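You operate a simulated robot arm through the tools that you are given. There is no shell and no other tool. Be economical: measure what you need, move in short steps, check, and stop when the job is done.

The job below is to be done with a simulated two-armed robot. You get a single attempt, and the scene is never put back.

Task
Press the flash test key two times. Press the booth copy key two times. Take the purple key tag and leave it on the purple plaque. Take the blue marker and put it on the yellow mat on the print cart. Put the yellow cloth on the mending bench top away on the middle shelf of the light rack. Open the left bench drawer, fetch the green letter tile marked "m" from the bare stretch of the counter and set it in the inside of the left bench drawer, then shut the drawer. Take the wooden block on the bare stretch of the counter and put it away on the right end of the counter. Take the blue card case and leave it on the green floor plate. Take the blue photo tile on the packing table top and put it away on the right end of the counter. Fetch the white number tag and set it on the green plaque. Open the right drawer of the mending bench, fetch the blue plug and set it in the inside of the right mending drawer and shut the drawer again. Shut the tray cover. Do these in any order. Set down upright: blue plug.

It is judged by the outcome, as a careful person would: the job done as asked, and still so three seconds after it is handed in. It fails if anything else is knocked over, pushed out of place, dropped, spilled or broken. Lids that push on must go on centred and level and be pressed home; caps that screw on are set level and turned clockwise until they are tight. Flat cloth is picked up by pressing the open fingertips on it (5 to 10 N) and closing them slowly along it; thin cloth reads only 2 to 8 mm in the jaws.

Robot
Two 6-joint arms with two-finger parallel grippers on one trunk, on a base that drives. Base frame: it is fixed to the floor where the robot stands at the start and does not move with it; the origin is under the middle of the robot, x ahead of it, y to its left, z up. Readings come in mm, degrees, newtons and seconds.
The left shoulder is at the start at [60, 187, 1197], the right one opposite. With the tool pointing down near the work surface each hand reaches from about 100 to 480 mm from the robot's upright axis, wherever it stands, measured 20 degrees to its own side. Places, roughly: blue card case [500, 5250, 750]; blue marker (3x3x11 cm) [-1500, 400, 800]; blue photo tile [250, 5750, 750]; blue plug (3x3x5 cm) [200, 3400, 600]; booth copy key [600, 600, 800]; flash test key [400, 0, 1000]; green floor plate [500, 5250, 750]; green letter tile [1500, -1750, 750]; green plaque [-1250, 4000, 750]; inside of the left bench drawer [-300, -300, 600]; inside of the right mending drawer [-3200, 1600, 700]; left bench drawer [-400, -400, 700]; middle shelf of the light rack [2000, 4500, 400]; purple key tag (8x4x2 cm) [-500, -100, 800]; purple plaque [1500, 1750, 750]; right drawer of the mending bench [-3200, 1700, 700]; right end of the counter [-900, -100, 800]; tray cover [2100, 1400, 700]; white number tag [-1250, 4250, 750]; wooden block (5x5x5 cm) [1700, -1900, 800]; yellow cloth (5x7x3 cm) [-2000, 700, 900]; yellow mat on the print cart (30x16 cm) [-60, 2620, 840]. Payload 1.57 kg a hand.
The TCP of each hand is the grasp point between the finger pads, 30 mm short of the fingertips. In the tool frame z runs along the fingers and y along their closing line. Largest opening 110 mm; finger width 24, thickness 12; the body of the gripper, 48 by 112 mm, starts 78 mm behind the TCP.
Orientation is that of the tool frame in the base frame, as a unit quaternion [x, y, z, w]. With the fingers straight down and closing along the base's y, the tool's x points along the base's -x, its y along +y and its z along -z.

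Tools
- The arms move only by the tool step_arm. It takes "left_plan", "right_plan" or both (then of equal length, played together; a hand with none holds still); each is text: rows parted by semicolons, each of 7 numbers parted by spaces: the finger opening in cm, from 0 to 11, then the shift along the tool's x, y, z in units of 50 mm (1.0 is 50 mm), then the turn, a rotation vector about the tool's x, y, z in units of 8 degrees (1.0 is 8 degrees). In form: grip dx dy dz ax ay az; .... A call has 1 to 8 rows; each row shifts and turns the commanded pose from where the row before left it, along the tool's axes as they then stand. A call with a number of a shift or a turn outside -1 to 1 is refused whole. Rows are played at 5 a second. More than 50 mm and 8.6 degrees between two rows, or a gripper value outside its range, and nothing of the call is played. A pose out of reach is approached as far as the arm can. The call stops where the force on the tool passes 40 N (or 10 N more than at its start, if that is more) or the arm is blocked; 0.2 s more then pass. The fingers move at their own pace (about 153 mm/s each) and stop on an object; they squeeze with about 29 N. The grip force told is the motor's: it shows also when the fingers shut on nothing. Time passes only in rows, and 0.2 s behind the last, so rows that do not move let the fingers close. The reply holds the time, the measured pose of the TCP, the force on the tool along the base axes, the opening and the grip force, in the units named above and with some noise, with the torque about the TCP (base axes, N m) and any sound that the robot's microphone picked up.
- Cameras (640 x 400 px; columns grow to the right, rows downward): "scene" is now at [-8.3, -20.1, 1714.1]; the picture's right is [-0.38, -0.92, -0.00], its down [-0.86, 0.36, -0.36] and it looks along [0.34, -0.14, -0.93] (base axes); focal length 214 px, centre (320, 200). "left" rides on the left gripper at [70, -16, -141] in its tool frame; the picture's right is [0.23, 0.97, 0.00], its down [-0.85, 0.20, -0.48] and it looks along [-0.47, 0.11, 0.88] (tool axes); focal length 222 px, centre (320, 200). "right" rides on the right gripper at [70, 16, -141] in its tool frame; the picture's right is [-0.23, 0.97, 0.00], its down [-0.86, -0.20, -0.48] and it looks along [-0.47, -0.11, 0.88] (tool axes); focal length 222 px, centre (320, 200). There is no depth. A picture from a camera that has moved, and an enlarged one, comes with that camera's place and axes in the base frame and with its lens.
- get_image(camera): a new picture of that camera. No time passes.
- raise_lower(by): slides the trunk up (or, below 0, down) by that many mm; the arms and the scene camera ride with it, the base frame stays. It gives what a move gives, with no picture.
- roll_base(legs): drives the robot by 1 to 6 legs, each [ahead, left, turn to the left] in mm, mm and degrees, along the robot's own axes; the way and the turn of a leg run together, so that a leg with both is an arc; at most 1500 mm and 180 degrees a leg. The arms and the cameras ride along, it lands a little off, and it stops where it bumps. It gives what a move gives.
- turn_head(pan, tilt): turns the head with the scene camera to pan (to the left, within 86 degrees either way) and tilt (down, from -29 to 69), counted from straight ahead of the robot. It gives what a move gives.
- close_up(camera, box): a new picture of the part [left, top, right, bottom] of that camera's present view, enlarged. No time passes.
- hand_in(): hands the job in; it is judged then, once.

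Go step by step. Nothing tells you exact positions but the pictures and the camera data: compare them with the known pose of the tool, close in by small moves and look again before you grip or let go. The budget is 577 turns and 370 pictures, counting those below and the enlarged ones. Unless the task says otherwise, let go and move clear before handing in, and close with one line.

The tools are called after "Call:" as a command line: name --argument value ..., lists and objects as JSON in quotes. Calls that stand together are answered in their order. step_arm: Moves the arms, as the interface text tells. Its arguments: {"type":"object","properties":{"left_plan":{"type":"string"},"right_plan":{"type":"string"}},"required":[]} The other tools are called the same way: raise_lower (by) slides the trunk up or down; roll_base (legs) drives the base; turn_head (pan, tilt) turns the head that bears the scene camera; get_image (camera) takes a picture; close_up (camera, box) takes an enlarged picture of a part of a camera's view; hand_in () hands the job in.

At the start:

```text
t: 0.0
left_eef_pos: [319.2, 441.0, 1293.2]
left_ee_rot: [0.001, 1.0, 0.0, -0.001]
left_contact_force: [-1.2, 0.0, 0.4]
left_moment: [0.01, -0.03, -0.03]
left_gripper_width: 109.7
left_grasp_force: 0.0
right_eef_pos: [342.3, 37.1, 1272.5]
right_ee_rot: [0.0, 1.0, 0.0, 0.0]
right_contact_force: [-0.4, 0.5, 0.5]
right_moment: [0.0, 0.0, 0.01]
right_gripper_width: 109.9
right_grasp_force: 0.1
trunk travel left (down, up): [-825.0, 165.0]
robot x, y, heading: [2.1, 0.6, 0.0]
head pan, tilt: [-22.4, 68.8]
```

scene: 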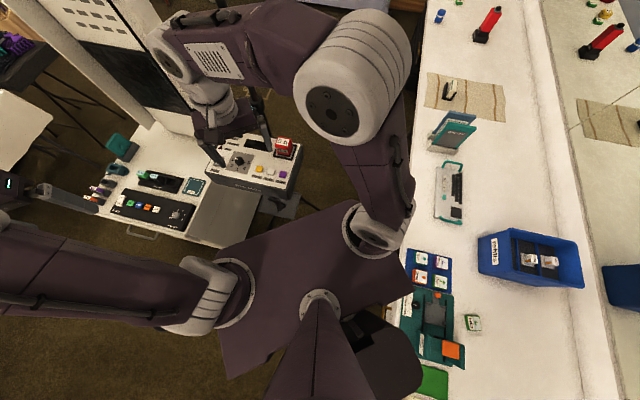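
right: 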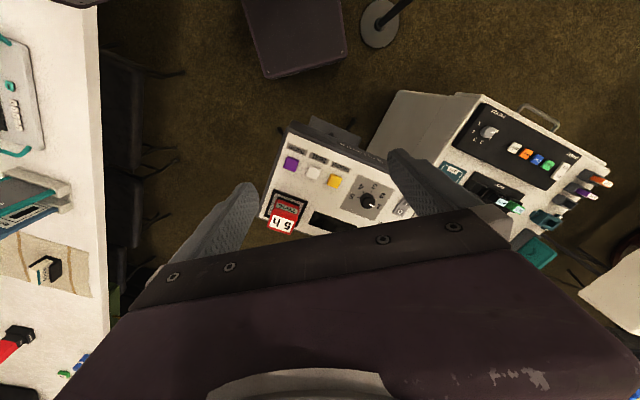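
left: 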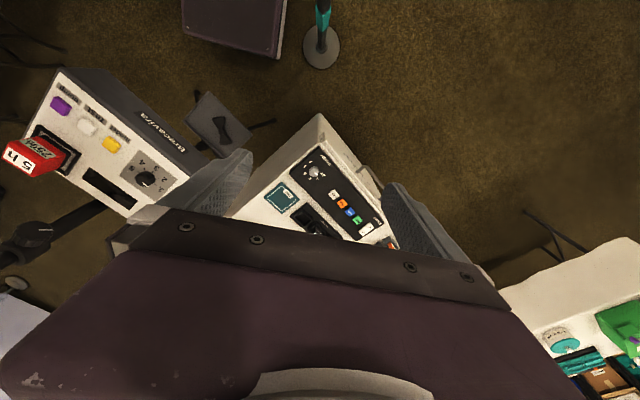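

I see two boxes with keys ahead of me and a counter on the right. First I enlarge the views to read labels on the keys.

Call:
close_up --camera "right" --box '[250, 80, 450, 240]'

Call:
close_up --camera "left" --box '[240, 110, 440, 270]'

Call:
close_up --camera "scene" --box '[90, 100, 330, 260]'

```text
2.50 times, centred on (350, 160) of right
camera zoom: at [271.7, 52.7, 1413.0], right [0.23, 0.97, 0.0], down [0.86, -0.2, 0.48], along [0.47, -0.11, -0.88], focal length 555 px, centre (245, 300)
```

zoom: 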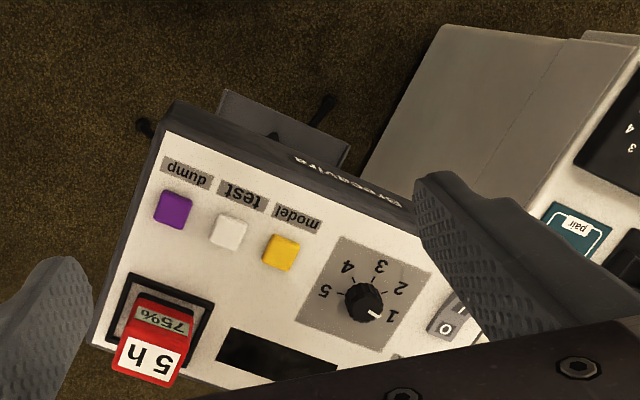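

```text
2.50 times, centred on (340, 190) of left
camera zoom: at [251.3, 424.1, 1434.0], right [-0.23, 0.97, 0.0], down [0.85, 0.2, 0.48], along [0.47, 0.11, -0.88], focal length 555 px, centre (270, 225)
```

zoom: 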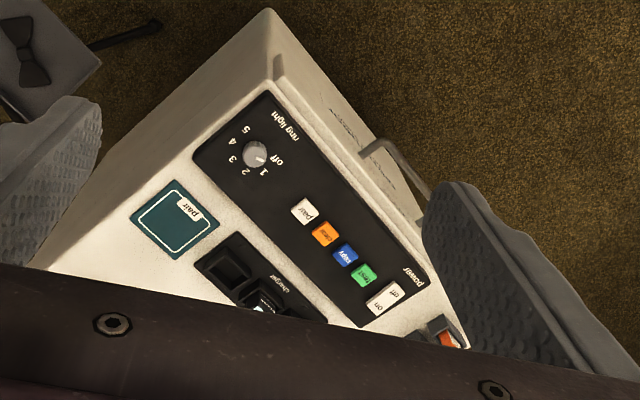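

```text
2.50 times, centred on (210, 180) of scene
camera zoom: at [-8.3, -20.1, 1714.1], right [-0.38, -0.92, 0.0], down [-0.86, 0.36, -0.36], along [0.34, -0.14, -0.93], focal length 536 px, centre (595, 250)
```

zoom: 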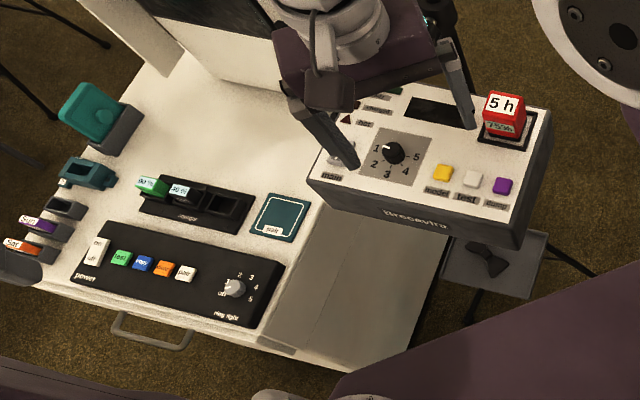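

The flash unit's white "test" key is at about (423, 1, 1013); the booth's "copy" key is the blue one. I bring the right hand, closed, above the test key.

Call:
step_arm --right_plan "0 -0.8 -0.36 0.6 0 0 0; 0 -0.82 -0.36 0.6 0 0 0; 0 0 0 1 0 0 0; 0 0 0 0.8 0 0 0; 0 0 0 0 0 0 0"

Call:
get_image --camera "right"

```text
refused: row 1 steps farther than a row can; nothing moved
```

```text
363 pictures are left
camera right: at [271.7, 52.7, 1413.0], right [0.23, 0.97, 0.0], down [0.86, -0.2, 0.48], along [0.47, -0.11, -0.88], focal length 222 px, centre (320, 200)
```

right: 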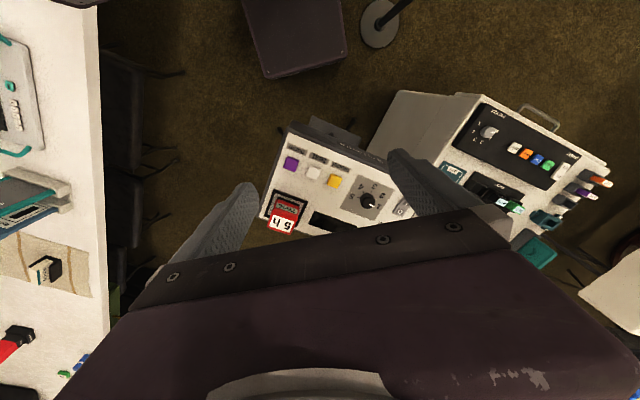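

The step was too long as a vector, so I split it smaller.

Call:
step_arm --right_plan "0 -0.8 -0.36 0 0 0 0; 0 -0.82 -0.36 0 0 0 0; 0 0 0 1 0 0 0; 0 0 0 1 0 0 0; 0 0 0 1 0 0 0; 0 0 0 0 0 0 0"

Call:
get_image --camera "right"

Call:
get_image --camera "scene"

```text
t: 1.4
left_eef_pos: [320.9, 440.6, 1293.5]
left_ee_rot: [0.0, 1.0, 0.0, 0.001]
left_contact_force: [-0.2, -0.1, -0.4]
left_moment: [-0.02, -0.02, -0.01]
left_gripper_width: 110.2
left_grasp_force: 0.0
right_eef_pos: [421.6, 0.0, 1121.5]
right_ee_rot: [0.0, 1.0, 0.0, 0.0]
right_contact_force: [-0.3, 0.2, -0.4]
right_moment: [0.04, 0.0, 0.02]
right_gripper_width: 0.0
right_grasp_force: 21.9
trunk travel left (down, up): [-825.0, 165.0]
robot x, y, heading: [-1.6, 2.3, -0.0]
head pan, tilt: [-22.4, 68.8]
```

```text
362 pictures are left
camera right: at [351.9, 16.2, 1261.9], right [0.23, 0.97, 0.0], down [0.85, -0.2, 0.48], along [0.47, -0.11, -0.88], focal length 222 px, centre (320, 200)
```

right: 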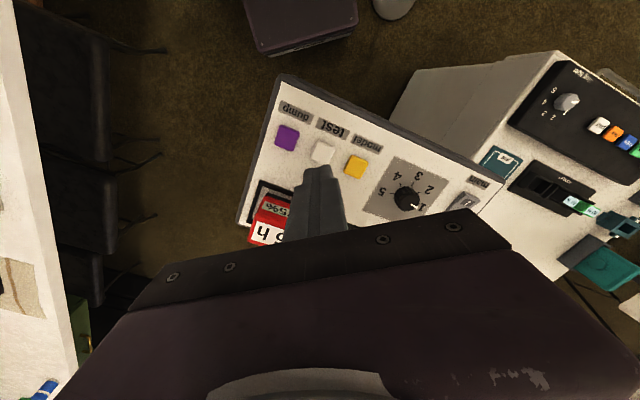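

```text
361 pictures are left
camera scene: at [-9.2, -19.8, 1714.1], right [-0.38, -0.92, 0.0], down [-0.86, 0.35, -0.36], along [0.34, -0.14, -0.93], focal length 214 px, centre (320, 200)
```

scene: 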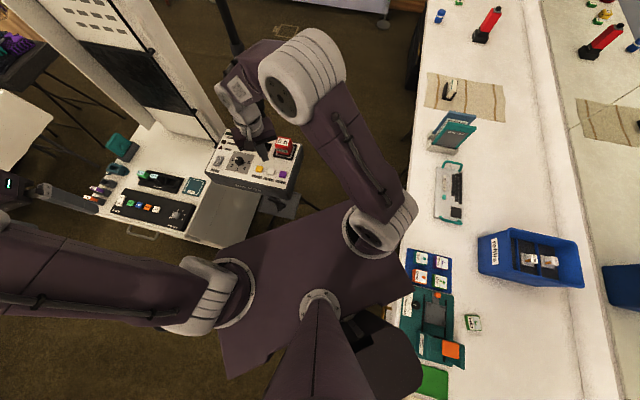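

The tip is nearly over the white key. I shift slightly and descend to look again.

Call:
step_arm --right_plan "0 -0.12 0.05 0.5 0 0 0; 0 0 0 0.5 0 0 0; 0 0 0 0 0 0 0"

Call:
close_up --camera "right" --box '[240, 80, 400, 180]'

Call:
close_up --camera "scene" --box '[200, 110, 320, 210]'

```text
t: 2.2
left_eef_pos: [319.9, 439.7, 1293.0]
left_ee_rot: [0.0, 1.0, 0.0, 0.001]
left_contact_force: [0.6, 0.5, 0.4]
left_moment: [0.01, 0.01, 0.0]
left_gripper_width: 109.8
left_grasp_force: 0.2
right_eef_pos: [428.0, 2.0, 1072.3]
right_ee_rot: [-0.001, 1.0, 0.0, 0.0]
right_contact_force: [-0.4, -0.6, -0.4]
right_moment: [0.06, -0.05, -0.05]
right_gripper_width: 0.0
right_grasp_force: 21.5
trunk travel left (down, up): [-825.0, 165.0]
robot x, y, heading: [3.0, 2.4, 0.1]
head pan, tilt: [-22.4, 68.8]
```

```text
4.00 times, centred on (320, 130) of right
camera zoom: at [358.0, 18.7, 1212.9], right [0.23, 0.97, 0.0], down [0.85, -0.2, 0.48], along [0.47, -0.11, -0.88], focal length 888 px, centre (320, 480)
```

zoom: 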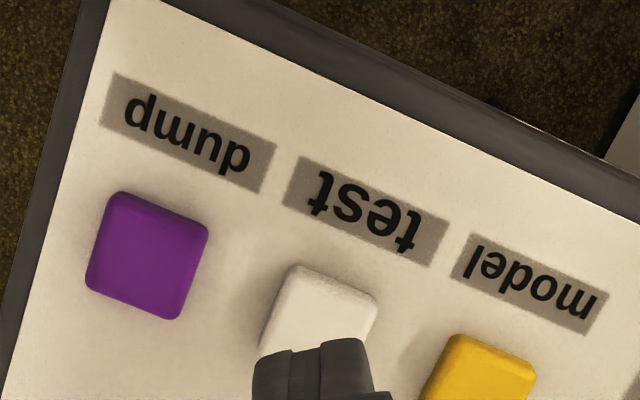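

```text
4.00 times, centred on (260, 160) of scene
camera zoom: at [-9.3, -20.1, 1714.1], right [-0.38, -0.92, 0.0], down [-0.86, 0.35, -0.36], along [0.34, -0.14, -0.93], focal length 858 px, centre (560, 360)
```

zoom: 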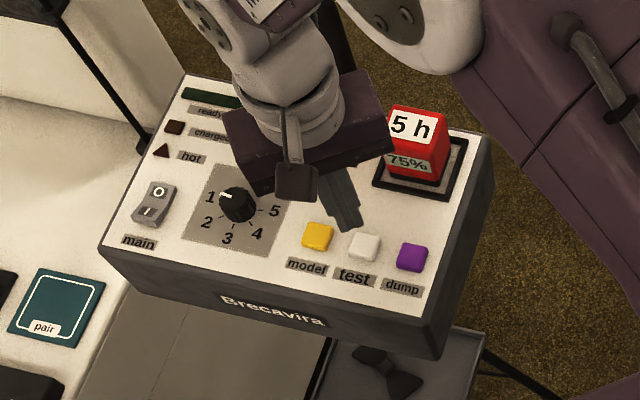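

Key top reads about z 1008 at (424, 2). I correct 4 mm and go down near it.

Call:
step_arm --right_plan "0 0.08 0 0.2 0 0 0; 0 0 0 0.2 0 0 0; 0 0 0 0.1 0 0 0; 0 0 0 0 0 0 0"

Call:
close_up --camera "scene" --box '[200, 110, 320, 210]'

Call:
close_up --camera "right" --box '[240, 80, 400, 180]'

```text
t: 3.2
left_eef_pos: [321.1, 441.6, 1293.2]
left_ee_rot: [0.001, 1.0, 0.0, 0.0]
left_contact_force: [0.0, 1.0, 1.3]
left_moment: [0.01, 0.01, 0.01]
left_gripper_width: 109.7
left_grasp_force: 0.0
right_eef_pos: [423.5, 1.6, 1048.3]
right_ee_rot: [0.0, 1.0, 0.0, 0.0]
right_contact_force: [0.9, 0.0, -0.5]
right_moment: [0.0, 0.0, -0.02]
right_gripper_width: 0.0
right_grasp_force: 21.5
trunk travel left (down, up): [-825.0, 165.0]
robot x, y, heading: [-0.3, 1.4, 0.1]
head pan, tilt: [-22.4, 68.8]
```

```text
4.00 times, centred on (260, 160) of scene
camera zoom: at [-8.2, -19.8, 1714.1], right [-0.38, -0.92, 0.0], down [-0.86, 0.35, -0.36], along [0.34, -0.14, -0.93], focal length 858 px, centre (560, 360)
```

zoom: 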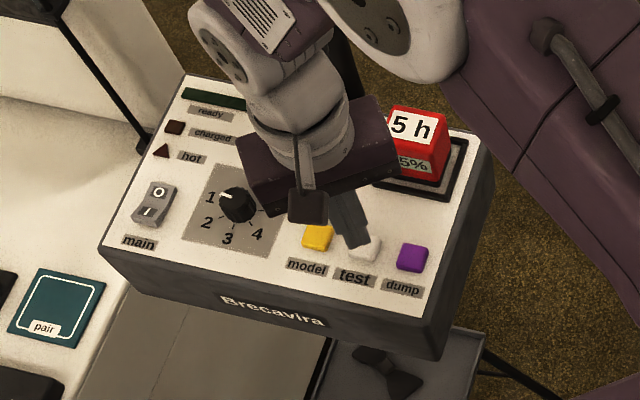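

```text
4.00 times, centred on (320, 130) of right
camera zoom: at [354.8, 18.9, 1187.8], right [0.23, 0.97, 0.0], down [0.86, -0.2, 0.48], along [0.47, -0.11, -0.88], focal length 888 px, centre (320, 480)
```

zoom: 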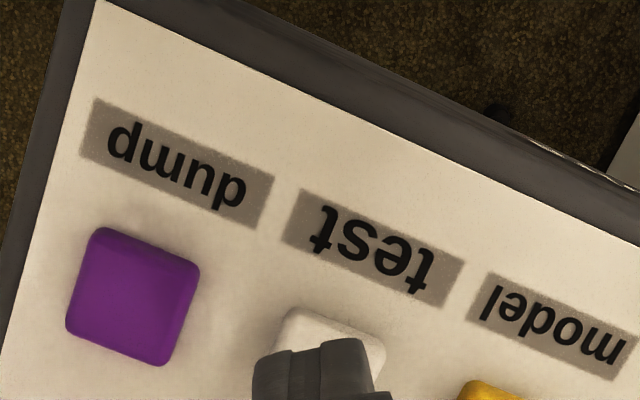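

The tip stands right over the key. I ease down toward contact.

Call:
step_arm --right_plan "0 0 0.03 0.1 0 0 0; 0 0 0 0.06 0 0 0; 0 0 0 0 0 0 0"

```text
t: 4.0
left_eef_pos: [320.0, 441.4, 1293.5]
left_ee_rot: [0.0, 1.0, 0.0, 0.0]
left_contact_force: [0.6, 0.6, -0.4]
left_moment: [-0.03, 0.0, 0.0]
left_gripper_width: 109.8
left_grasp_force: 0.1
right_eef_pos: [423.8, 4.5, 1039.5]
right_ee_rot: [0.001, 1.0, 0.0, 0.0]
right_contact_force: [0.4, 1.1, -0.6]
right_moment: [0.03, -0.05, -0.01]
right_gripper_width: 0.0
right_grasp_force: 21.6
trunk travel left (down, up): [-825.0, 165.0]
robot x, y, heading: [-1.0, 0.4, -0.3]
head pan, tilt: [-22.4, 68.8]
```

Call:
step_arm --right_plan "0 0 0 0.04 0 0 0; 0 0 0 0.04 0 0 0; 0 0 0 0 0 0 0"

```text
t: 4.8
left_eef_pos: [320.9, 441.5, 1291.9]
left_ee_rot: [0.001, 1.0, 0.0, 0.0]
left_contact_force: [0.3, -0.4, -0.1]
left_moment: [0.0, -0.01, 0.01]
left_gripper_width: 109.7
left_grasp_force: 0.0
right_eef_pos: [425.3, 3.9, 1034.7]
right_ee_rot: [0.0, 1.0, 0.0, 0.0]
right_contact_force: [-0.3, 0.0, -0.1]
right_moment: [0.02, -0.06, 0.01]
right_gripper_width: 0.2
right_grasp_force: 21.1
trunk travel left (down, up): [-825.0, 165.0]
robot x, y, heading: [3.7, 0.9, -0.1]
head pan, tilt: [-22.4, 68.8]
```

Still no contact; I continue down in small rows.

Call:
step_arm --right_plan "0 0 0 0.04 0 0 0; 0 0 0 0.04 0 0 0; 0 0 0 0 0 0 0"

```text
t: 5.6
left_eef_pos: [321.7, 441.6, 1293.2]
left_ee_rot: [0.0, 1.0, 0.0, 0.0]
left_contact_force: [-0.4, 0.7, 0.7]
left_moment: [-0.03, 0.02, 0.02]
left_gripper_width: 110.0
left_grasp_force: 0.0
right_eef_pos: [424.9, 4.0, 1030.5]
right_ee_rot: [0.0, 1.0, 0.0, 0.0]
right_contact_force: [0.4, 0.8, 0.6]
right_moment: [0.02, 0.01, -0.02]
right_gripper_width: 0.4
right_grasp_force: 21.9
trunk travel left (down, up): [-825.0, 165.0]
robot x, y, heading: [1.2, -4.2, -0.1]
head pan, tilt: [-22.4, 68.8]
```

Call:
step_arm --right_plan "0 0 0 0.04 0 0 0; 0 0 0 0.04 0 0 0; 0 0 0 0 0 0 0"

Call:
close_up --camera "scene" --box '[230, 130, 310, 190]'

```text
t: 6.4
left_eef_pos: [320.7, 441.1, 1293.1]
left_ee_rot: [0.0, 1.0, -0.001, 0.001]
left_contact_force: [-0.2, 0.2, 0.4]
left_moment: [-0.02, 0.0, 0.03]
left_gripper_width: 110.3
left_grasp_force: 0.1
right_eef_pos: [425.1, 4.0, 1027.4]
right_ee_rot: [0.0, 1.0, 0.0, 0.001]
right_contact_force: [0.5, -0.2, 0.6]
right_moment: [0.0, 0.01, 0.04]
right_gripper_width: 0.2
right_grasp_force: 20.9
trunk travel left (down, up): [-825.0, 165.0]
robot x, y, heading: [1.3, 2.4, 0.2]
head pan, tilt: [-22.4, 68.8]
```

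```text
6.67 times, centred on (270, 160) of scene
camera zoom: at [-8.2, -19.9, 1714.1], right [-0.38, -0.92, 0.0], down [-0.86, 0.35, -0.36], along [0.34, -0.14, -0.93], focal length 1430 px, centre (653, 467)
```

zoom: 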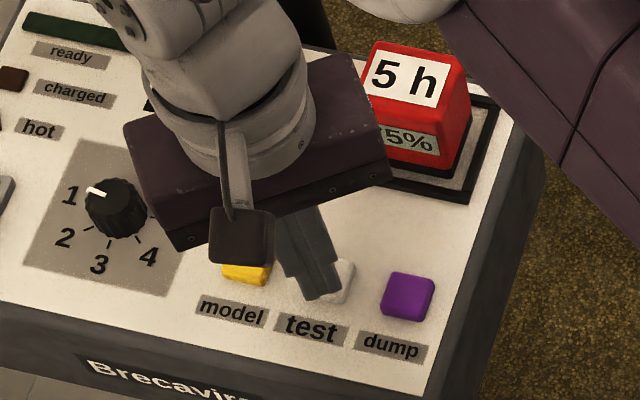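

Call:
close_up --camera "right" --box '[240, 80, 400, 180]'

```text
4.00 times, centred on (320, 130) of right
camera zoom: at [354.9, 20.8, 1168.1], right [0.23, 0.97, 0.0], down [0.86, -0.2, 0.48], along [0.47, -0.11, -0.88], focal length 888 px, centre (320, 480)
```

zoom: 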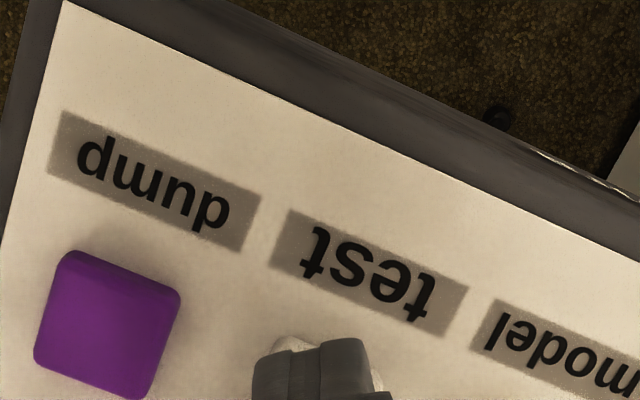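

The panel sits lower than I first judged (about z 983, key top about 993). I continue down, nudging 2 mm.

Call:
step_arm --right_plan "0 -0.04 0 0.04 0 0 0; 0 0 0 0.04 0 0 0; 0 0 0 0 0 0 0"

```text
t: 7.2
left_eef_pos: [321.1, 441.1, 1292.5]
left_ee_rot: [0.0, 1.0, 0.0, 0.0]
left_contact_force: [-0.1, -0.3, -0.1]
left_moment: [0.0, -0.03, 0.02]
left_gripper_width: 109.8
left_grasp_force: 0.2
right_eef_pos: [427.0, 4.9, 1022.6]
right_ee_rot: [0.0, 1.0, 0.001, 0.0]
right_contact_force: [0.1, 0.0, 0.3]
right_moment: [-0.02, 0.02, -0.01]
right_gripper_width: 0.1
right_grasp_force: 21.3
trunk travel left (down, up): [-825.0, 165.0]
robot x, y, heading: [2.9, -0.5, -0.3]
head pan, tilt: [-22.4, 68.8]
```

Call:
step_arm --right_plan "0 0 0 0.04 0 0 0; 0 0 0 0 0 0 0"

Call:
close_up --camera "scene" --box '[230, 130, 310, 190]'

```text
t: 7.8
left_eef_pos: [321.5, 441.1, 1292.7]
left_ee_rot: [0.0, 1.0, 0.0, 0.0]
left_contact_force: [-0.4, 0.2, 1.0]
left_moment: [0.01, -0.01, 0.02]
left_gripper_width: 109.9
left_grasp_force: 0.1
right_eef_pos: [426.4, 5.2, 1020.8]
right_ee_rot: [0.0, 1.0, 0.0, 0.0]
right_contact_force: [-0.6, -0.8, 0.2]
right_moment: [0.01, -0.02, 0.0]
right_gripper_width: 0.1
right_grasp_force: 21.5
trunk travel left (down, up): [-825.0, 165.0]
robot x, y, heading: [-1.6, -2.1, 0.0]
head pan, tilt: [-22.4, 68.8]
```

```text
6.67 times, centred on (270, 160) of scene
camera zoom: at [-8.2, -19.9, 1714.1], right [-0.38, -0.92, 0.0], down [-0.86, 0.35, -0.36], along [0.34, -0.14, -0.93], focal length 1430 px, centre (653, 467)
```

zoom: 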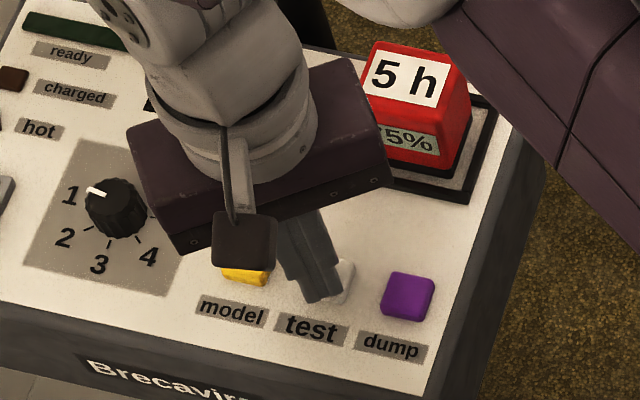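

The tip lies over the key, about 2–3 mm to the left of its middle. I shift slightly and press on.

Call:
step_arm --right_plan "0 0 -0.05 0.04 0 0 0; 0 0 0 0.04 0 0 0; 0 0 0 0 0 0 0"

```text
t: 8.6
left_eef_pos: [320.8, 441.5, 1293.6]
left_ee_rot: [0.0, 1.0, -0.001, 0.0]
left_contact_force: [0.0, 1.4, -0.5]
left_moment: [0.02, -0.01, 0.0]
left_gripper_width: 110.1
left_grasp_force: 0.0
right_eef_pos: [425.5, 3.0, 1017.2]
right_ee_rot: [0.0, 1.0, 0.0, 0.0]
right_contact_force: [0.2, 1.0, 1.2]
right_moment: [0.02, 0.04, -0.01]
right_gripper_width: 0.0
right_grasp_force: 21.1
trunk travel left (down, up): [-825.0, 165.0]
robot x, y, heading: [-0.3, 1.7, -0.1]
head pan, tilt: [-22.4, 68.8]
```

Call:
step_arm --right_plan "0 0 0 0.04 0 0 0; 0 0 0 0 0 0 0"

```text
t: 9.2
left_eef_pos: [320.5, 440.4, 1293.4]
left_ee_rot: [0.0, 1.0, 0.001, 0.0]
left_contact_force: [-0.6, 0.4, 0.4]
left_moment: [0.0, -0.02, 0.03]
left_gripper_width: 109.7
left_grasp_force: 0.1
right_eef_pos: [425.9, 2.0, 1015.9]
right_ee_rot: [0.0, 1.0, 0.0, 0.0]
right_contact_force: [0.2, 0.3, 3.1]
right_moment: [0.0, -0.03, -0.01]
right_gripper_width: 0.0
right_grasp_force: 21.6
trunk travel left (down, up): [-825.0, 165.0]
robot x, y, heading: [2.3, -1.7, -0.1]
head pan, tilt: [-22.4, 68.8]
heard: click
```

A click: that was the first press. I lift clear, then press a second time.

Call:
step_arm --right_plan "0 0 0 -0.2 0 0 0; 0 0 0 0 0 0 0; 0 0 0 0 0 0 0"

Call:
step_arm --right_plan "0 0 0 0.1 0 0 0; 0 0 0 0.06 0 0 0; 0 0 0 0.04 0 0 0; 0 0 0 0 0 0 0"

```text
t: 10.0
left_eef_pos: [320.6, 440.5, 1292.4]
left_ee_rot: [0.0, 1.0, 0.0, 0.0]
left_contact_force: [0.3, -0.3, -0.2]
left_moment: [0.0, 0.03, 0.02]
left_gripper_width: 110.1
left_grasp_force: 0.1
right_eef_pos: [427.4, 1.9, 1025.5]
right_ee_rot: [0.0, 1.0, 0.0, 0.0]
right_contact_force: [0.6, -0.3, 0.1]
right_moment: [0.0, 0.03, 0.01]
right_gripper_width: 0.0
right_grasp_force: 21.4
trunk travel left (down, up): [-825.0, 165.0]
robot x, y, heading: [3.4, -1.9, 0.2]
head pan, tilt: [-22.4, 68.8]
```

```text
t: 11.0
left_eef_pos: [321.3, 440.0, 1292.7]
left_ee_rot: [0.0, 1.0, -0.001, 0.0]
left_contact_force: [0.3, -0.7, 0.7]
left_moment: [-0.03, -0.01, 0.03]
left_gripper_width: 109.9
left_grasp_force: 0.0
right_eef_pos: [427.2, 2.1, 1014.9]
right_ee_rot: [0.0, 1.0, 0.0, 0.0]
right_contact_force: [0.1, -0.7, 2.7]
right_moment: [0.01, -0.02, 0.01]
right_gripper_width: 0.3
right_grasp_force: 21.1
trunk travel left (down, up): [-825.0, 165.0]
robot x, y, heading: [-1.1, 3.6, 0.1]
head pan, tilt: [-22.4, 68.8]
heard: click
```

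Second click, done. I lift the right hand and look around to find a way to the booth's copy key.

Call:
step_arm --right_plan "0 0 0 -1 0 0 0; 0 0 0 -1 0 0 0; 0 0 0 -1 0 0 0; 0 0 0 -1 0 0 0; 0 1 0 0 0 0 0; 0 1 0 0 0 0 0; 0 1 0 0 0 0 0"

Call:
turn_head --pan 60 --tilt 50

Call:
get_image --camera "scene"

```text
t: 12.6
left_eef_pos: [319.4, 440.6, 1292.9]
left_ee_rot: [0.0, 1.0, 0.0, 0.001]
left_contact_force: [-0.4, 0.1, -0.3]
left_moment: [-0.01, -0.01, -0.04]
left_gripper_width: 109.9
left_grasp_force: 0.0
right_eef_pos: [274.9, 2.0, 1215.2]
right_ee_rot: [0.0, 1.0, 0.0, 0.001]
right_contact_force: [0.3, 0.6, -0.3]
right_moment: [0.01, -0.01, 0.04]
right_gripper_width: 0.0
right_grasp_force: 21.7
trunk travel left (down, up): [-825.0, 165.0]
robot x, y, heading: [2.1, 1.5, 0.2]
head pan, tilt: [-22.4, 68.8]
```

```text
t: 14.2
left_eef_pos: [321.2, 440.4, 1292.1]
left_ee_rot: [0.0, 1.0, 0.0, 0.001]
left_contact_force: [-0.1, 0.3, 0.6]
left_moment: [0.01, -0.02, 0.01]
left_gripper_width: 109.9
left_grasp_force: 0.0
right_eef_pos: [276.3, 2.2, 1215.1]
right_ee_rot: [0.0, 1.0, 0.0, 0.001]
right_contact_force: [-0.4, -0.5, -0.3]
right_moment: [0.01, 0.01, 0.0]
right_gripper_width: 0.1
right_grasp_force: 21.2
trunk travel left (down, up): [-825.0, 165.0]
robot x, y, heading: [0.4, -1.0, 0.1]
head pan, tilt: [60.0, 50.0]
```

```text
353 pictures are left
camera scene: at [-21.2, 68.1, 1736.1], right [0.87, -0.5, 0.0], down [-0.38, -0.66, -0.64], along [0.32, 0.56, -0.77], focal length 214 px, centre (320, 200)
```

scene: 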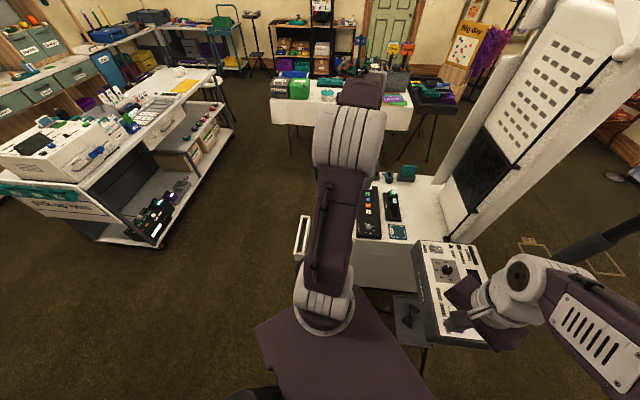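

Call:
turn_head --pan 80 --tilt 22

Call:
get_image --camera "scene"

Call:
turn_head --pan 0 --tilt 22

Call:
get_image --camera "scene"

Call:
turn_head --pan -80 --tilt 25

Call:
get_image --camera "scene"

```text
t: 15.1
left_eef_pos: [321.4, 440.7, 1293.4]
left_ee_rot: [0.0, 1.0, 0.0, 0.001]
left_contact_force: [-0.7, 0.3, -0.6]
left_moment: [-0.02, -0.03, 0.02]
left_gripper_width: 109.9
left_grasp_force: 0.0
right_eef_pos: [277.9, 2.6, 1214.7]
right_ee_rot: [-0.001, 1.0, 0.001, 0.0]
right_contact_force: [-0.3, 0.0, 0.4]
right_moment: [0.0, 0.04, 0.04]
right_gripper_width: 0.0
right_grasp_force: 21.2
trunk travel left (down, up): [-825.0, 165.0]
robot x, y, heading: [4.7, 2.0, 0.1]
head pan, tilt: [80.0, 22.0]
```

```text
352 pictures are left
camera scene: at [-43.8, 92.7, 1778.3], right [0.98, -0.17, 0.0], down [-0.07, -0.37, -0.93], along [0.16, 0.91, -0.38], focal length 214 px, centre (320, 200)
```

scene: 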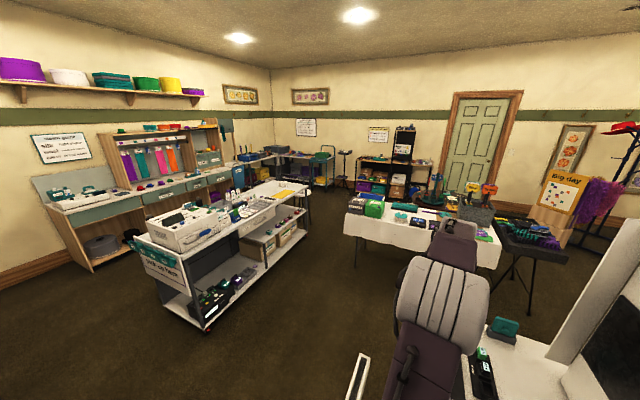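

```text
t: 16.6
left_eef_pos: [320.7, 440.9, 1292.5]
left_ee_rot: [0.0, 1.0, 0.001, 0.0]
left_contact_force: [-0.2, 0.1, -0.6]
left_moment: [0.0, -0.01, 0.02]
left_gripper_width: 110.1
left_grasp_force: 0.1
right_eef_pos: [277.0, 1.9, 1214.8]
right_ee_rot: [0.0, 1.0, 0.001, 0.0]
right_contact_force: [-1.0, -0.7, 0.5]
right_moment: [-0.01, 0.0, -0.03]
right_gripper_width: 0.0
right_grasp_force: 21.4
trunk travel left (down, up): [-825.0, 165.0]
robot x, y, heading: [-2.0, -0.2, 0.2]
head pan, tilt: [0.0, 22.0]
```

```text
351 pictures are left
camera scene: at [32.9, 1.5, 1778.4], right [0.0, -1.0, 0.0], down [-0.37, 0.0, -0.93], along [0.93, 0.0, -0.37], focal length 214 px, centre (320, 200)
```

scene: 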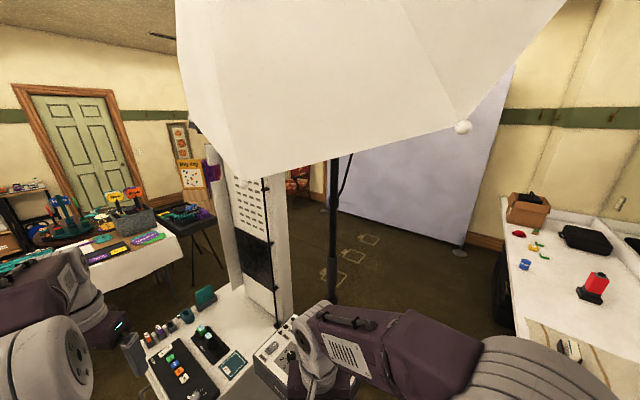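

```text
t: 18.1
left_eef_pos: [320.5, 440.3, 1292.6]
left_ee_rot: [0.001, 1.0, 0.0, -0.001]
left_contact_force: [-0.4, 0.0, -0.2]
left_moment: [-0.03, -0.02, 0.0]
left_gripper_width: 110.1
left_grasp_force: 0.1
right_eef_pos: [277.3, 2.5, 1215.2]
right_ee_rot: [0.0, 1.0, 0.0, 0.0]
right_contact_force: [0.9, 0.0, -0.2]
right_moment: [0.03, 0.01, 0.03]
right_gripper_width: 0.0
right_grasp_force: 21.7
trunk travel left (down, up): [-825.0, 165.0]
robot x, y, heading: [1.3, -3.6, -0.1]
head pan, tilt: [-80.0, 25.0]
```

```text
350 pictures are left
camera scene: at [-43.9, -89.3, 1773.6], right [-0.98, -0.17, 0.0], down [-0.07, 0.42, -0.91], along [0.16, -0.89, -0.42], focal length 214 px, centre (320, 200)
```

scene: 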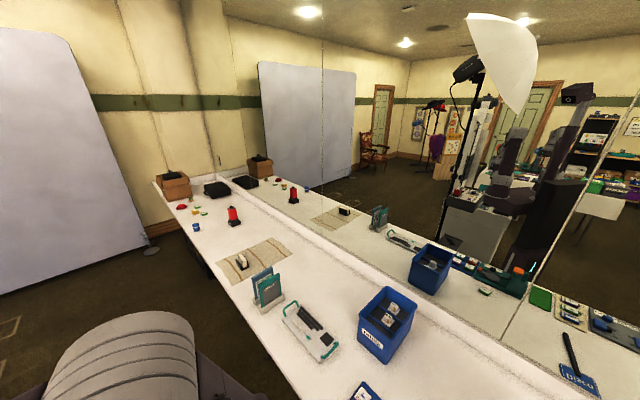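

I have an overview: booth ahead-left, print cart and mending bench to the left, counter with mirror to the right. I move the left arm aside to see the booth's front edge before driving.

Call:
step_arm --left_plan "5 1 0 0 0 0 0; 5 1 0 0 0 0 0; 5 1 0 0 0 0 0; 5 0 0 0 0 0 0"

Call:
turn_head --pan 40 --tilt 45

Call:
get_image --camera "scene"

Call:
get_image --camera "left"

```text
t: 19.1
left_eef_pos: [171.7, 441.0, 1293.0]
left_ee_rot: [0.001, 1.0, 0.0, 0.0]
left_contact_force: [0.0, 0.0, -0.5]
left_moment: [0.01, -0.01, 0.0]
left_gripper_width: 49.9
left_grasp_force: 0.1
right_eef_pos: [277.8, 3.3, 1214.5]
right_ee_rot: [0.0, 1.0, 0.0, -0.001]
right_contact_force: [0.4, 0.3, 0.3]
right_moment: [-0.02, -0.03, 0.0]
right_gripper_width: 0.0
right_grasp_force: 21.1
trunk travel left (down, up): [-825.0, 165.0]
robot x, y, heading: [1.5, 1.0, 0.0]
head pan, tilt: [-80.0, 25.0]
```

```text
t: 21.1
left_eef_pos: [171.3, 441.4, 1292.0]
left_ee_rot: [0.0, 1.0, 0.001, 0.0]
left_contact_force: [-0.3, 1.1, 0.9]
left_moment: [0.0, -0.03, 0.01]
left_gripper_width: 49.7
left_grasp_force: 0.1
right_eef_pos: [276.3, 1.8, 1213.8]
right_ee_rot: [0.0, 1.0, 0.0, -0.001]
right_contact_force: [-0.2, -0.6, -0.5]
right_moment: [0.0, -0.04, -0.03]
right_gripper_width: 0.0
right_grasp_force: 21.5
trunk travel left (down, up): [-825.0, 165.0]
robot x, y, heading: [2.8, -1.4, -0.1]
head pan, tilt: [40.0, 45.0]
```

```text
349 pictures are left
camera scene: at [2.4, 53.6, 1743.0], right [0.64, -0.77, 0.0], down [-0.54, -0.45, -0.71], along [0.54, 0.45, -0.71], focal length 214 px, centre (320, 200)
```

scene: 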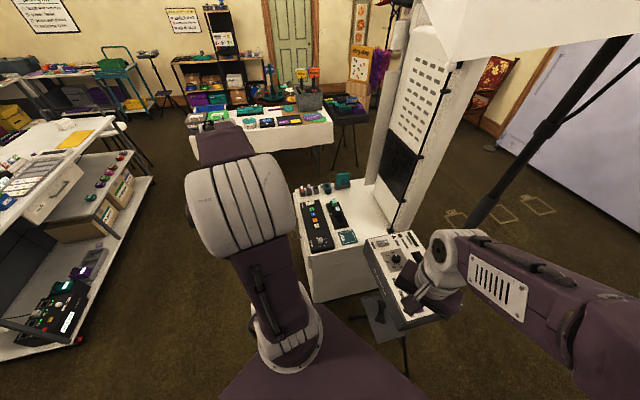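

```text
348 pictures are left
camera left: at [101.6, 424.7, 1434.0], right [-0.23, 0.97, 0.0], down [0.85, 0.2, 0.48], along [0.47, 0.11, -0.88], focal length 222 px, centre (320, 200)
```

left: 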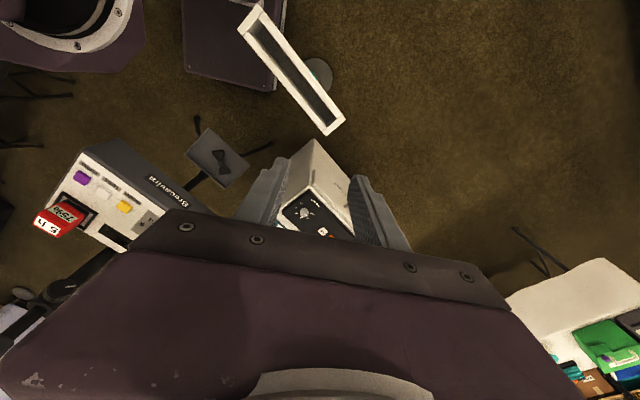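

A strip lamp stands on a pole at about (100, 400), z≈1130, just left of me, so I raise the trunk, turn, and drive around it to the booth's open side.

Call:
raise_lower --by 160

Call:
roll_base --legs '[[0, 0, 54], [0, 600, 0]]'

Call:
turn_head --pan -20 --tilt 45

Call:
get_image --camera "scene"

```text
t: 23.0
left_eef_pos: [170.9, 441.9, 1453.5]
left_ee_rot: [0.001, 1.0, -0.001, 0.0]
left_contact_force: [-0.3, 0.1, 0.6]
left_moment: [0.01, 0.01, 0.01]
left_gripper_width: 50.1
left_grasp_force: 0.0
right_eef_pos: [276.4, 1.6, 1374.8]
right_ee_rot: [0.0, 1.0, 0.001, 0.0]
right_contact_force: [-0.4, 1.2, 0.6]
right_moment: [0.0, 0.01, 0.01]
right_gripper_width: 0.1
right_grasp_force: 21.2
trunk travel left (down, up): [-985.0, 5.0]
robot x, y, heading: [2.4, 3.2, -0.1]
head pan, tilt: [40.0, 45.0]
```

```text
t: 28.8
left_eef_pos: [-737.1, 751.6, 1453.2]
left_ee_rot: [-0.452, 0.892, 0.0, -0.001]
left_contact_force: [0.2, -0.4, 0.1]
left_moment: [0.01, 0.02, 0.01]
left_gripper_width: 50.0
left_grasp_force: 0.2
right_eef_pos: [-323.1, 578.7, 1374.5]
right_ee_rot: [-0.452, 0.892, 0.001, -0.001]
right_contact_force: [0.8, -1.9, -0.8]
right_moment: [0.02, 0.03, 0.0]
right_gripper_width: 0.0
right_grasp_force: 21.3
trunk travel left (down, up): [-985.0, 5.0]
robot x, y, heading: [-481.3, 357.6, 53.6]
head pan, tilt: [40.0, 45.0]
```

```text
t: 30.1
left_eef_pos: [-738.9, 753.5, 1452.5]
left_ee_rot: [-0.452, 0.892, 0.0, 0.0]
left_contact_force: [0.0, -0.8, 0.5]
left_moment: [0.02, 0.01, 0.02]
left_gripper_width: 49.9
left_grasp_force: 0.1
right_eef_pos: [-324.6, 579.8, 1375.3]
right_ee_rot: [-0.452, 0.892, 0.0, 0.0]
right_contact_force: [0.1, -0.1, -0.8]
right_moment: [-0.01, -0.01, 0.01]
right_gripper_width: 0.0
right_grasp_force: 21.5
trunk travel left (down, up): [-985.0, 5.0]
robot x, y, heading: [-485.9, 356.5, 53.8]
head pan, tilt: [-20.0, 45.0]
```

```text
347 pictures are left
camera scene: at [-452.0, 352.9, 1903.0], right [0.56, -0.83, 0.0], down [-0.59, -0.39, -0.71], along [0.59, 0.39, -0.71], focal length 214 px, centre (320, 200)
```

scene: 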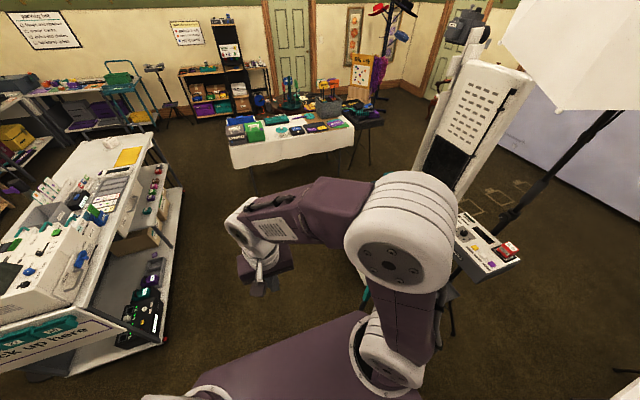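

The way is clear. I drive ahead and turn to face the booth.

Call:
roll_base --legs '[[800, 0, 0], [0, 0, -84]]'

Call:
turn_head --pan 0 --tilt 55

Call:
get_image --camera "scene"

Call:
get_image --camera "left"

```text
t: 38.0
left_eef_pos: [354.4, 1310.3, 1453.0]
left_ee_rot: [0.252, 0.968, 0.001, 0.0]
left_contact_force: [-0.4, 0.1, -0.1]
left_moment: [0.03, -0.04, 0.01]
left_gripper_width: 50.2
left_grasp_force: 0.1
right_eef_pos: [233.5, 874.9, 1375.5]
right_ee_rot: [0.252, 0.968, 0.001, 0.001]
right_contact_force: [-0.6, 0.6, -0.1]
right_moment: [0.03, -0.01, 0.0]
right_gripper_width: 0.3
right_grasp_force: 21.1
trunk travel left (down, up): [-985.0, 5.0]
robot x, y, heading: [-9.0, 1013.9, -29.2]
head pan, tilt: [-20.0, 45.0]
```

```text
t: 38.8
left_eef_pos: [354.4, 1309.6, 1453.7]
left_ee_rot: [0.251, 0.968, 0.0, 0.001]
left_contact_force: [-0.7, 0.3, -0.4]
left_moment: [0.01, -0.01, -0.02]
left_gripper_width: 49.9
left_grasp_force: 0.0
right_eef_pos: [233.2, 875.2, 1374.9]
right_ee_rot: [0.251, 0.968, 0.0, -0.001]
right_contact_force: [0.4, -0.4, 0.4]
right_moment: [-0.02, 0.0, 0.01]
right_gripper_width: 0.1
right_grasp_force: 21.5
trunk travel left (down, up): [-985.0, 5.0]
robot x, y, heading: [-11.4, 1009.4, -28.8]
head pan, tilt: [0.0, 55.0]
```

```text
346 pictures are left
camera scene: at [0.7, 1003.4, 1889.6], right [-0.49, -0.87, 0.0], down [-0.71, 0.4, -0.57], along [0.5, -0.28, -0.82], focal length 214 px, centre (320, 200)
```

scene: 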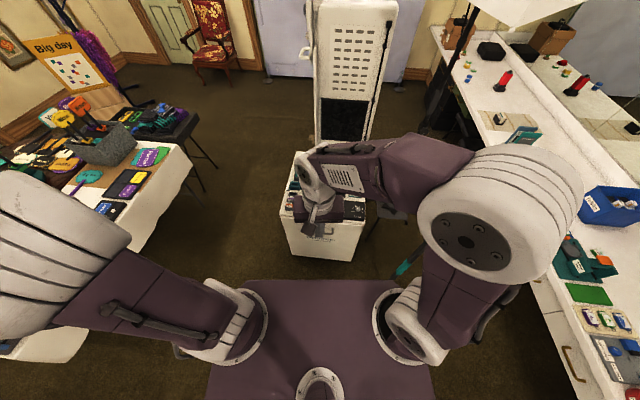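

```text
345 pictures are left
camera left: at [285.8, 1329.6, 1594.0], right [0.28, 0.96, 0.0], down [0.84, -0.24, 0.48], along [0.46, -0.13, -0.88], focal length 222 px, centre (320, 200)
```

left: 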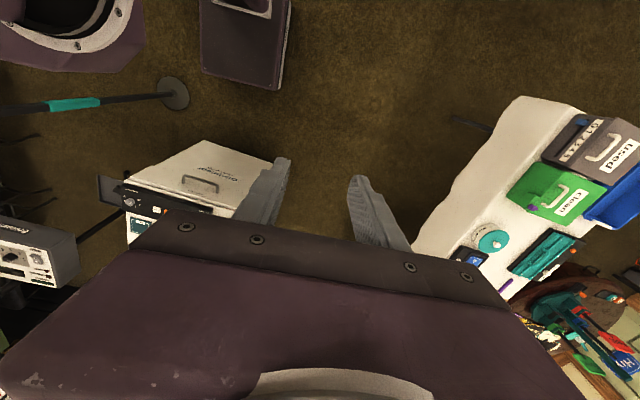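

The copy key is about 735 mm straight ahead. I drive closer, a little to the left, for the right hand.

Call:
roll_base --legs '[[0, 110, 0], [280, 0, 0]]'

Call:
raise_lower --by -200

Call:
get_image --camera "right"

Call:
get_image --camera "scene"

```text
t: 41.5
left_eef_pos: [644.9, 1273.9, 1453.3]
left_ee_rot: [0.251, 0.968, -0.001, 0.002]
left_contact_force: [0.1, 0.0, -0.9]
left_moment: [-0.01, -0.02, 0.02]
left_gripper_width: 49.9
left_grasp_force: 0.0
right_eef_pos: [526.0, 838.9, 1375.5]
right_ee_rot: [0.252, 0.968, 0.0, 0.002]
right_contact_force: [0.6, 0.3, 0.5]
right_moment: [-0.03, 0.01, -0.02]
right_gripper_width: 0.0
right_grasp_force: 21.4
trunk travel left (down, up): [-985.0, 5.0]
robot x, y, heading: [287.1, 970.0, -29.1]
head pan, tilt: [0.0, 55.0]
```

```text
t: 43.7
left_eef_pos: [648.1, 1271.8, 1253.6]
left_ee_rot: [0.251, 0.968, 0.0, 0.0]
left_contact_force: [-0.6, -0.2, 0.6]
left_moment: [0.02, -0.04, 0.0]
left_gripper_width: 50.2
left_grasp_force: 0.1
right_eef_pos: [528.6, 837.3, 1174.5]
right_ee_rot: [0.25, 0.968, -0.001, 0.0]
right_contact_force: [-1.9, -0.4, -0.7]
right_moment: [0.01, -0.01, 0.01]
right_gripper_width: 0.1
right_grasp_force: 21.1
trunk travel left (down, up): [-785.0, 205.0]
robot x, y, heading: [280.5, 967.2, -28.9]
head pan, tilt: [0.0, 55.0]
```

```text
344 pictures are left
camera right: at [475.8, 885.0, 1315.4], right [0.67, 0.74, 0.0], down [0.65, -0.59, 0.48], along [0.35, -0.32, -0.88], focal length 222 px, centre (320, 200)
```

right: 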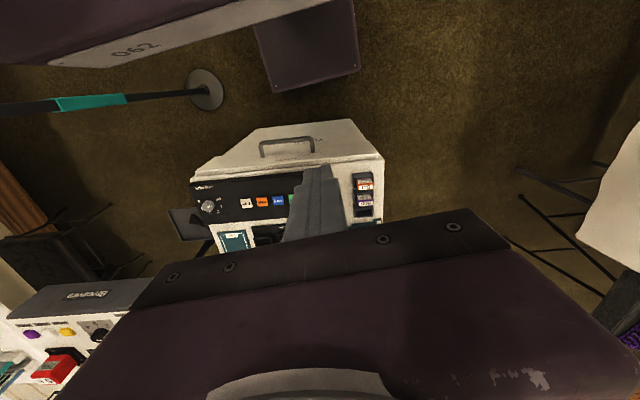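

```text
343 pictures are left
camera scene: at [296.5, 964.5, 1689.6], right [-0.49, -0.87, 0.0], down [-0.72, 0.4, -0.57], along [0.5, -0.28, -0.82], focal length 214 px, centre (320, 200)
```

scene: 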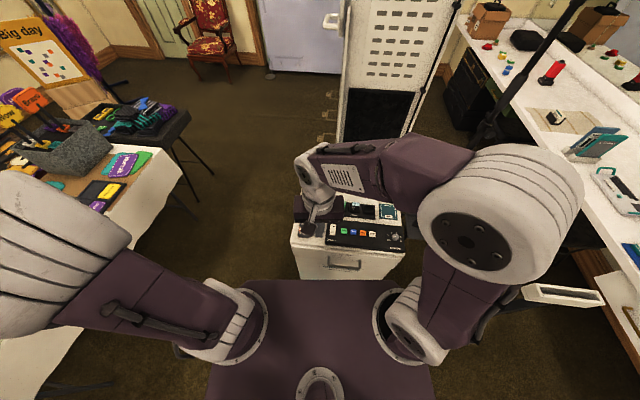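

The copy key is at about (612, 606, 785). I drive 60 mm closer and bring the right hand above it.

Call:
roll_base --legs '[[60, 30, 0]]'

Call:
raise_lower --by -150

Call:
step_arm --right_plan "0 -0.7 -0.7 0 0 0 0; 0 -0.7 -0.7 0 0 0 0; 0 -0.7 -0.7 0 0 0 0; 0 -0.4 -0.9 0 0 0 0; 0 0 -0.8 0 0 0 0; 0 0 0 0 0 0 0"

Call:
get_image --camera "right"

Call:
get_image --camera "scene"

```text
t: 44.7
left_eef_pos: [709.3, 1269.8, 1255.3]
left_ee_rot: [0.25, 0.968, 0.001, 0.003]
left_contact_force: [-0.5, -0.2, 0.6]
left_moment: [-0.02, -0.08, 0.03]
left_gripper_width: 50.2
left_grasp_force: 0.0
right_eef_pos: [588.9, 833.5, 1176.1]
right_ee_rot: [0.251, 0.968, 0.0, 0.003]
right_contact_force: [-1.4, 0.3, 0.2]
right_moment: [0.0, -0.07, -0.01]
right_gripper_width: 0.0
right_grasp_force: 21.4
trunk travel left (down, up): [-785.0, 205.0]
robot x, y, heading: [351.8, 966.4, -28.8]
head pan, tilt: [0.0, 55.0]
```

```text
t: 46.4
left_eef_pos: [715.1, 1269.2, 1102.7]
left_ee_rot: [0.25, 0.968, 0.001, 0.0]
left_contact_force: [-0.2, -0.1, 0.7]
left_moment: [0.04, 0.01, -0.02]
left_gripper_width: 50.2
left_grasp_force: 0.2
right_eef_pos: [594.2, 834.5, 1024.7]
right_ee_rot: [0.249, 0.968, 0.0, 0.0]
right_contact_force: [-0.7, -0.1, -0.4]
right_moment: [-0.02, 0.0, -0.03]
right_gripper_width: 0.0
right_grasp_force: 21.2
trunk travel left (down, up): [-635.0, 355.0]
robot x, y, heading: [351.9, 966.3, -29.2]
head pan, tilt: [0.0, 55.0]
```

```text
t: 47.8
left_eef_pos: [715.4, 1270.1, 1102.6]
left_ee_rot: [0.25, 0.968, 0.0, 0.0]
left_contact_force: [-0.2, -0.1, 0.3]
left_moment: [-0.01, 0.02, -0.01]
left_gripper_width: 50.1
left_grasp_force: 0.1
right_eef_pos: [611.5, 607.1, 1024.5]
right_ee_rot: [0.251, 0.968, 0.0, 0.0]
right_contact_force: [0.4, -0.1, 0.2]
right_moment: [-0.03, -0.01, 0.01]
right_gripper_width: 0.0
right_grasp_force: 21.6
trunk travel left (down, up): [-635.0, 355.0]
robot x, y, heading: [351.2, 964.1, -29.3]
head pan, tilt: [0.0, 55.0]
```

```text
342 pictures are left
camera right: at [558.4, 656.0, 1164.8], right [0.67, 0.74, 0.0], down [0.65, -0.59, 0.48], along [0.35, -0.32, -0.88], focal length 222 px, centre (320, 200)
```

right: 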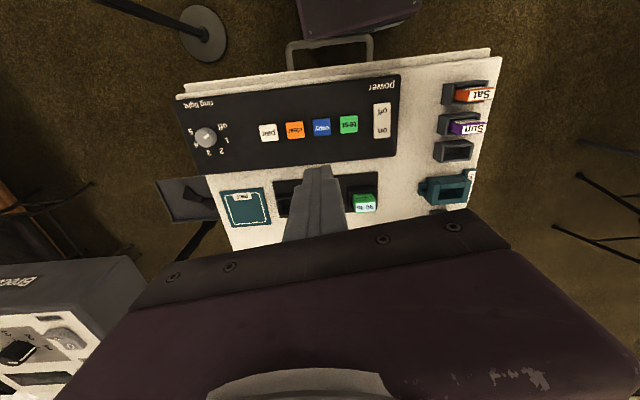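

```text
341 pictures are left
camera scene: at [362.9, 962.4, 1539.6], right [-0.49, -0.87, 0.0], down [-0.72, 0.4, -0.57], along [0.5, -0.28, -0.82], focal length 214 px, centre (320, 200)
```

scene: 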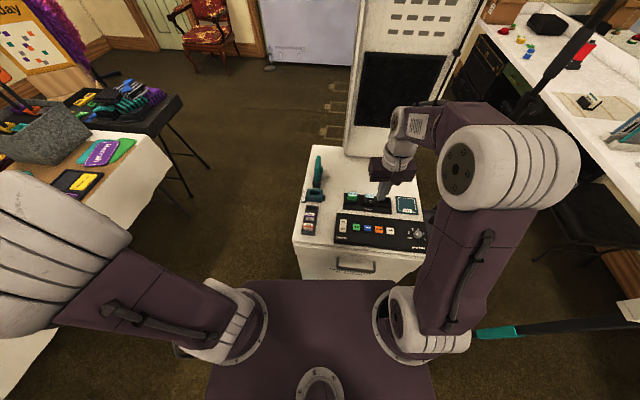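

The key is at about (606, 613, 800). I shift and lower the tip to about 50 mm above.

Call:
step_arm --right_plan "0 0.15 0.05 0.9 0 0 0; 0 0 0 1 0 0 0; 0 0 0 0.9 0 0 0; 0 0 0 0 0 0 0"

Call:
close_up --camera "right" --box '[240, 80, 400, 180]'

Call:
close_up --camera "scene" --box '[320, 180, 440, 260]'

```text
t: 48.8
left_eef_pos: [714.9, 1269.3, 1103.3]
left_ee_rot: [0.25, 0.968, 0.0, 0.001]
left_contact_force: [-0.4, -0.4, 0.1]
left_moment: [-0.02, 0.0, 0.0]
left_gripper_width: 50.2
left_grasp_force: 0.1
right_eef_pos: [606.3, 614.6, 882.9]
right_ee_rot: [0.251, 0.968, 0.0, -0.001]
right_contact_force: [-0.5, 0.9, 0.5]
right_moment: [0.0, -0.01, -0.01]
right_gripper_width: 0.0
right_grasp_force: 21.0
trunk travel left (down, up): [-635.0, 355.0]
robot x, y, heading: [354.5, 966.4, -29.1]
head pan, tilt: [0.0, 55.0]
```

```text
4.00 times, centred on (320, 130) of right
camera zoom: at [553.0, 662.0, 1023.4], right [0.67, 0.74, 0.0], down [0.65, -0.59, 0.48], along [0.35, -0.32, -0.88], focal length 888 px, centre (320, 480)
```

zoom: 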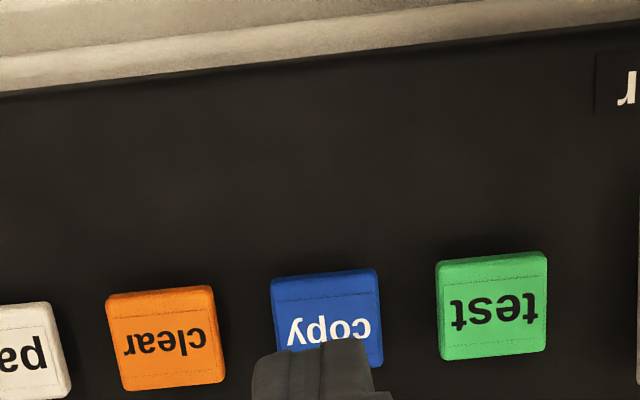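

```text
5.00 times, centred on (380, 220) of scene
camera zoom: at [361.8, 962.3, 1539.6], right [-0.49, -0.87, 0.0], down [-0.72, 0.4, -0.57], along [0.5, -0.28, -0.82], focal length 1072 px, centre (20, 100)
```

zoom: 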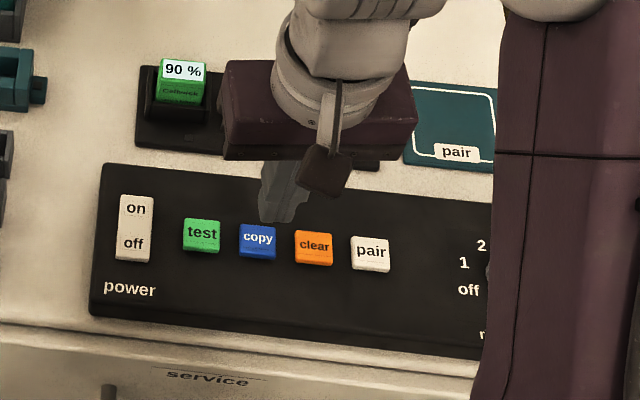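

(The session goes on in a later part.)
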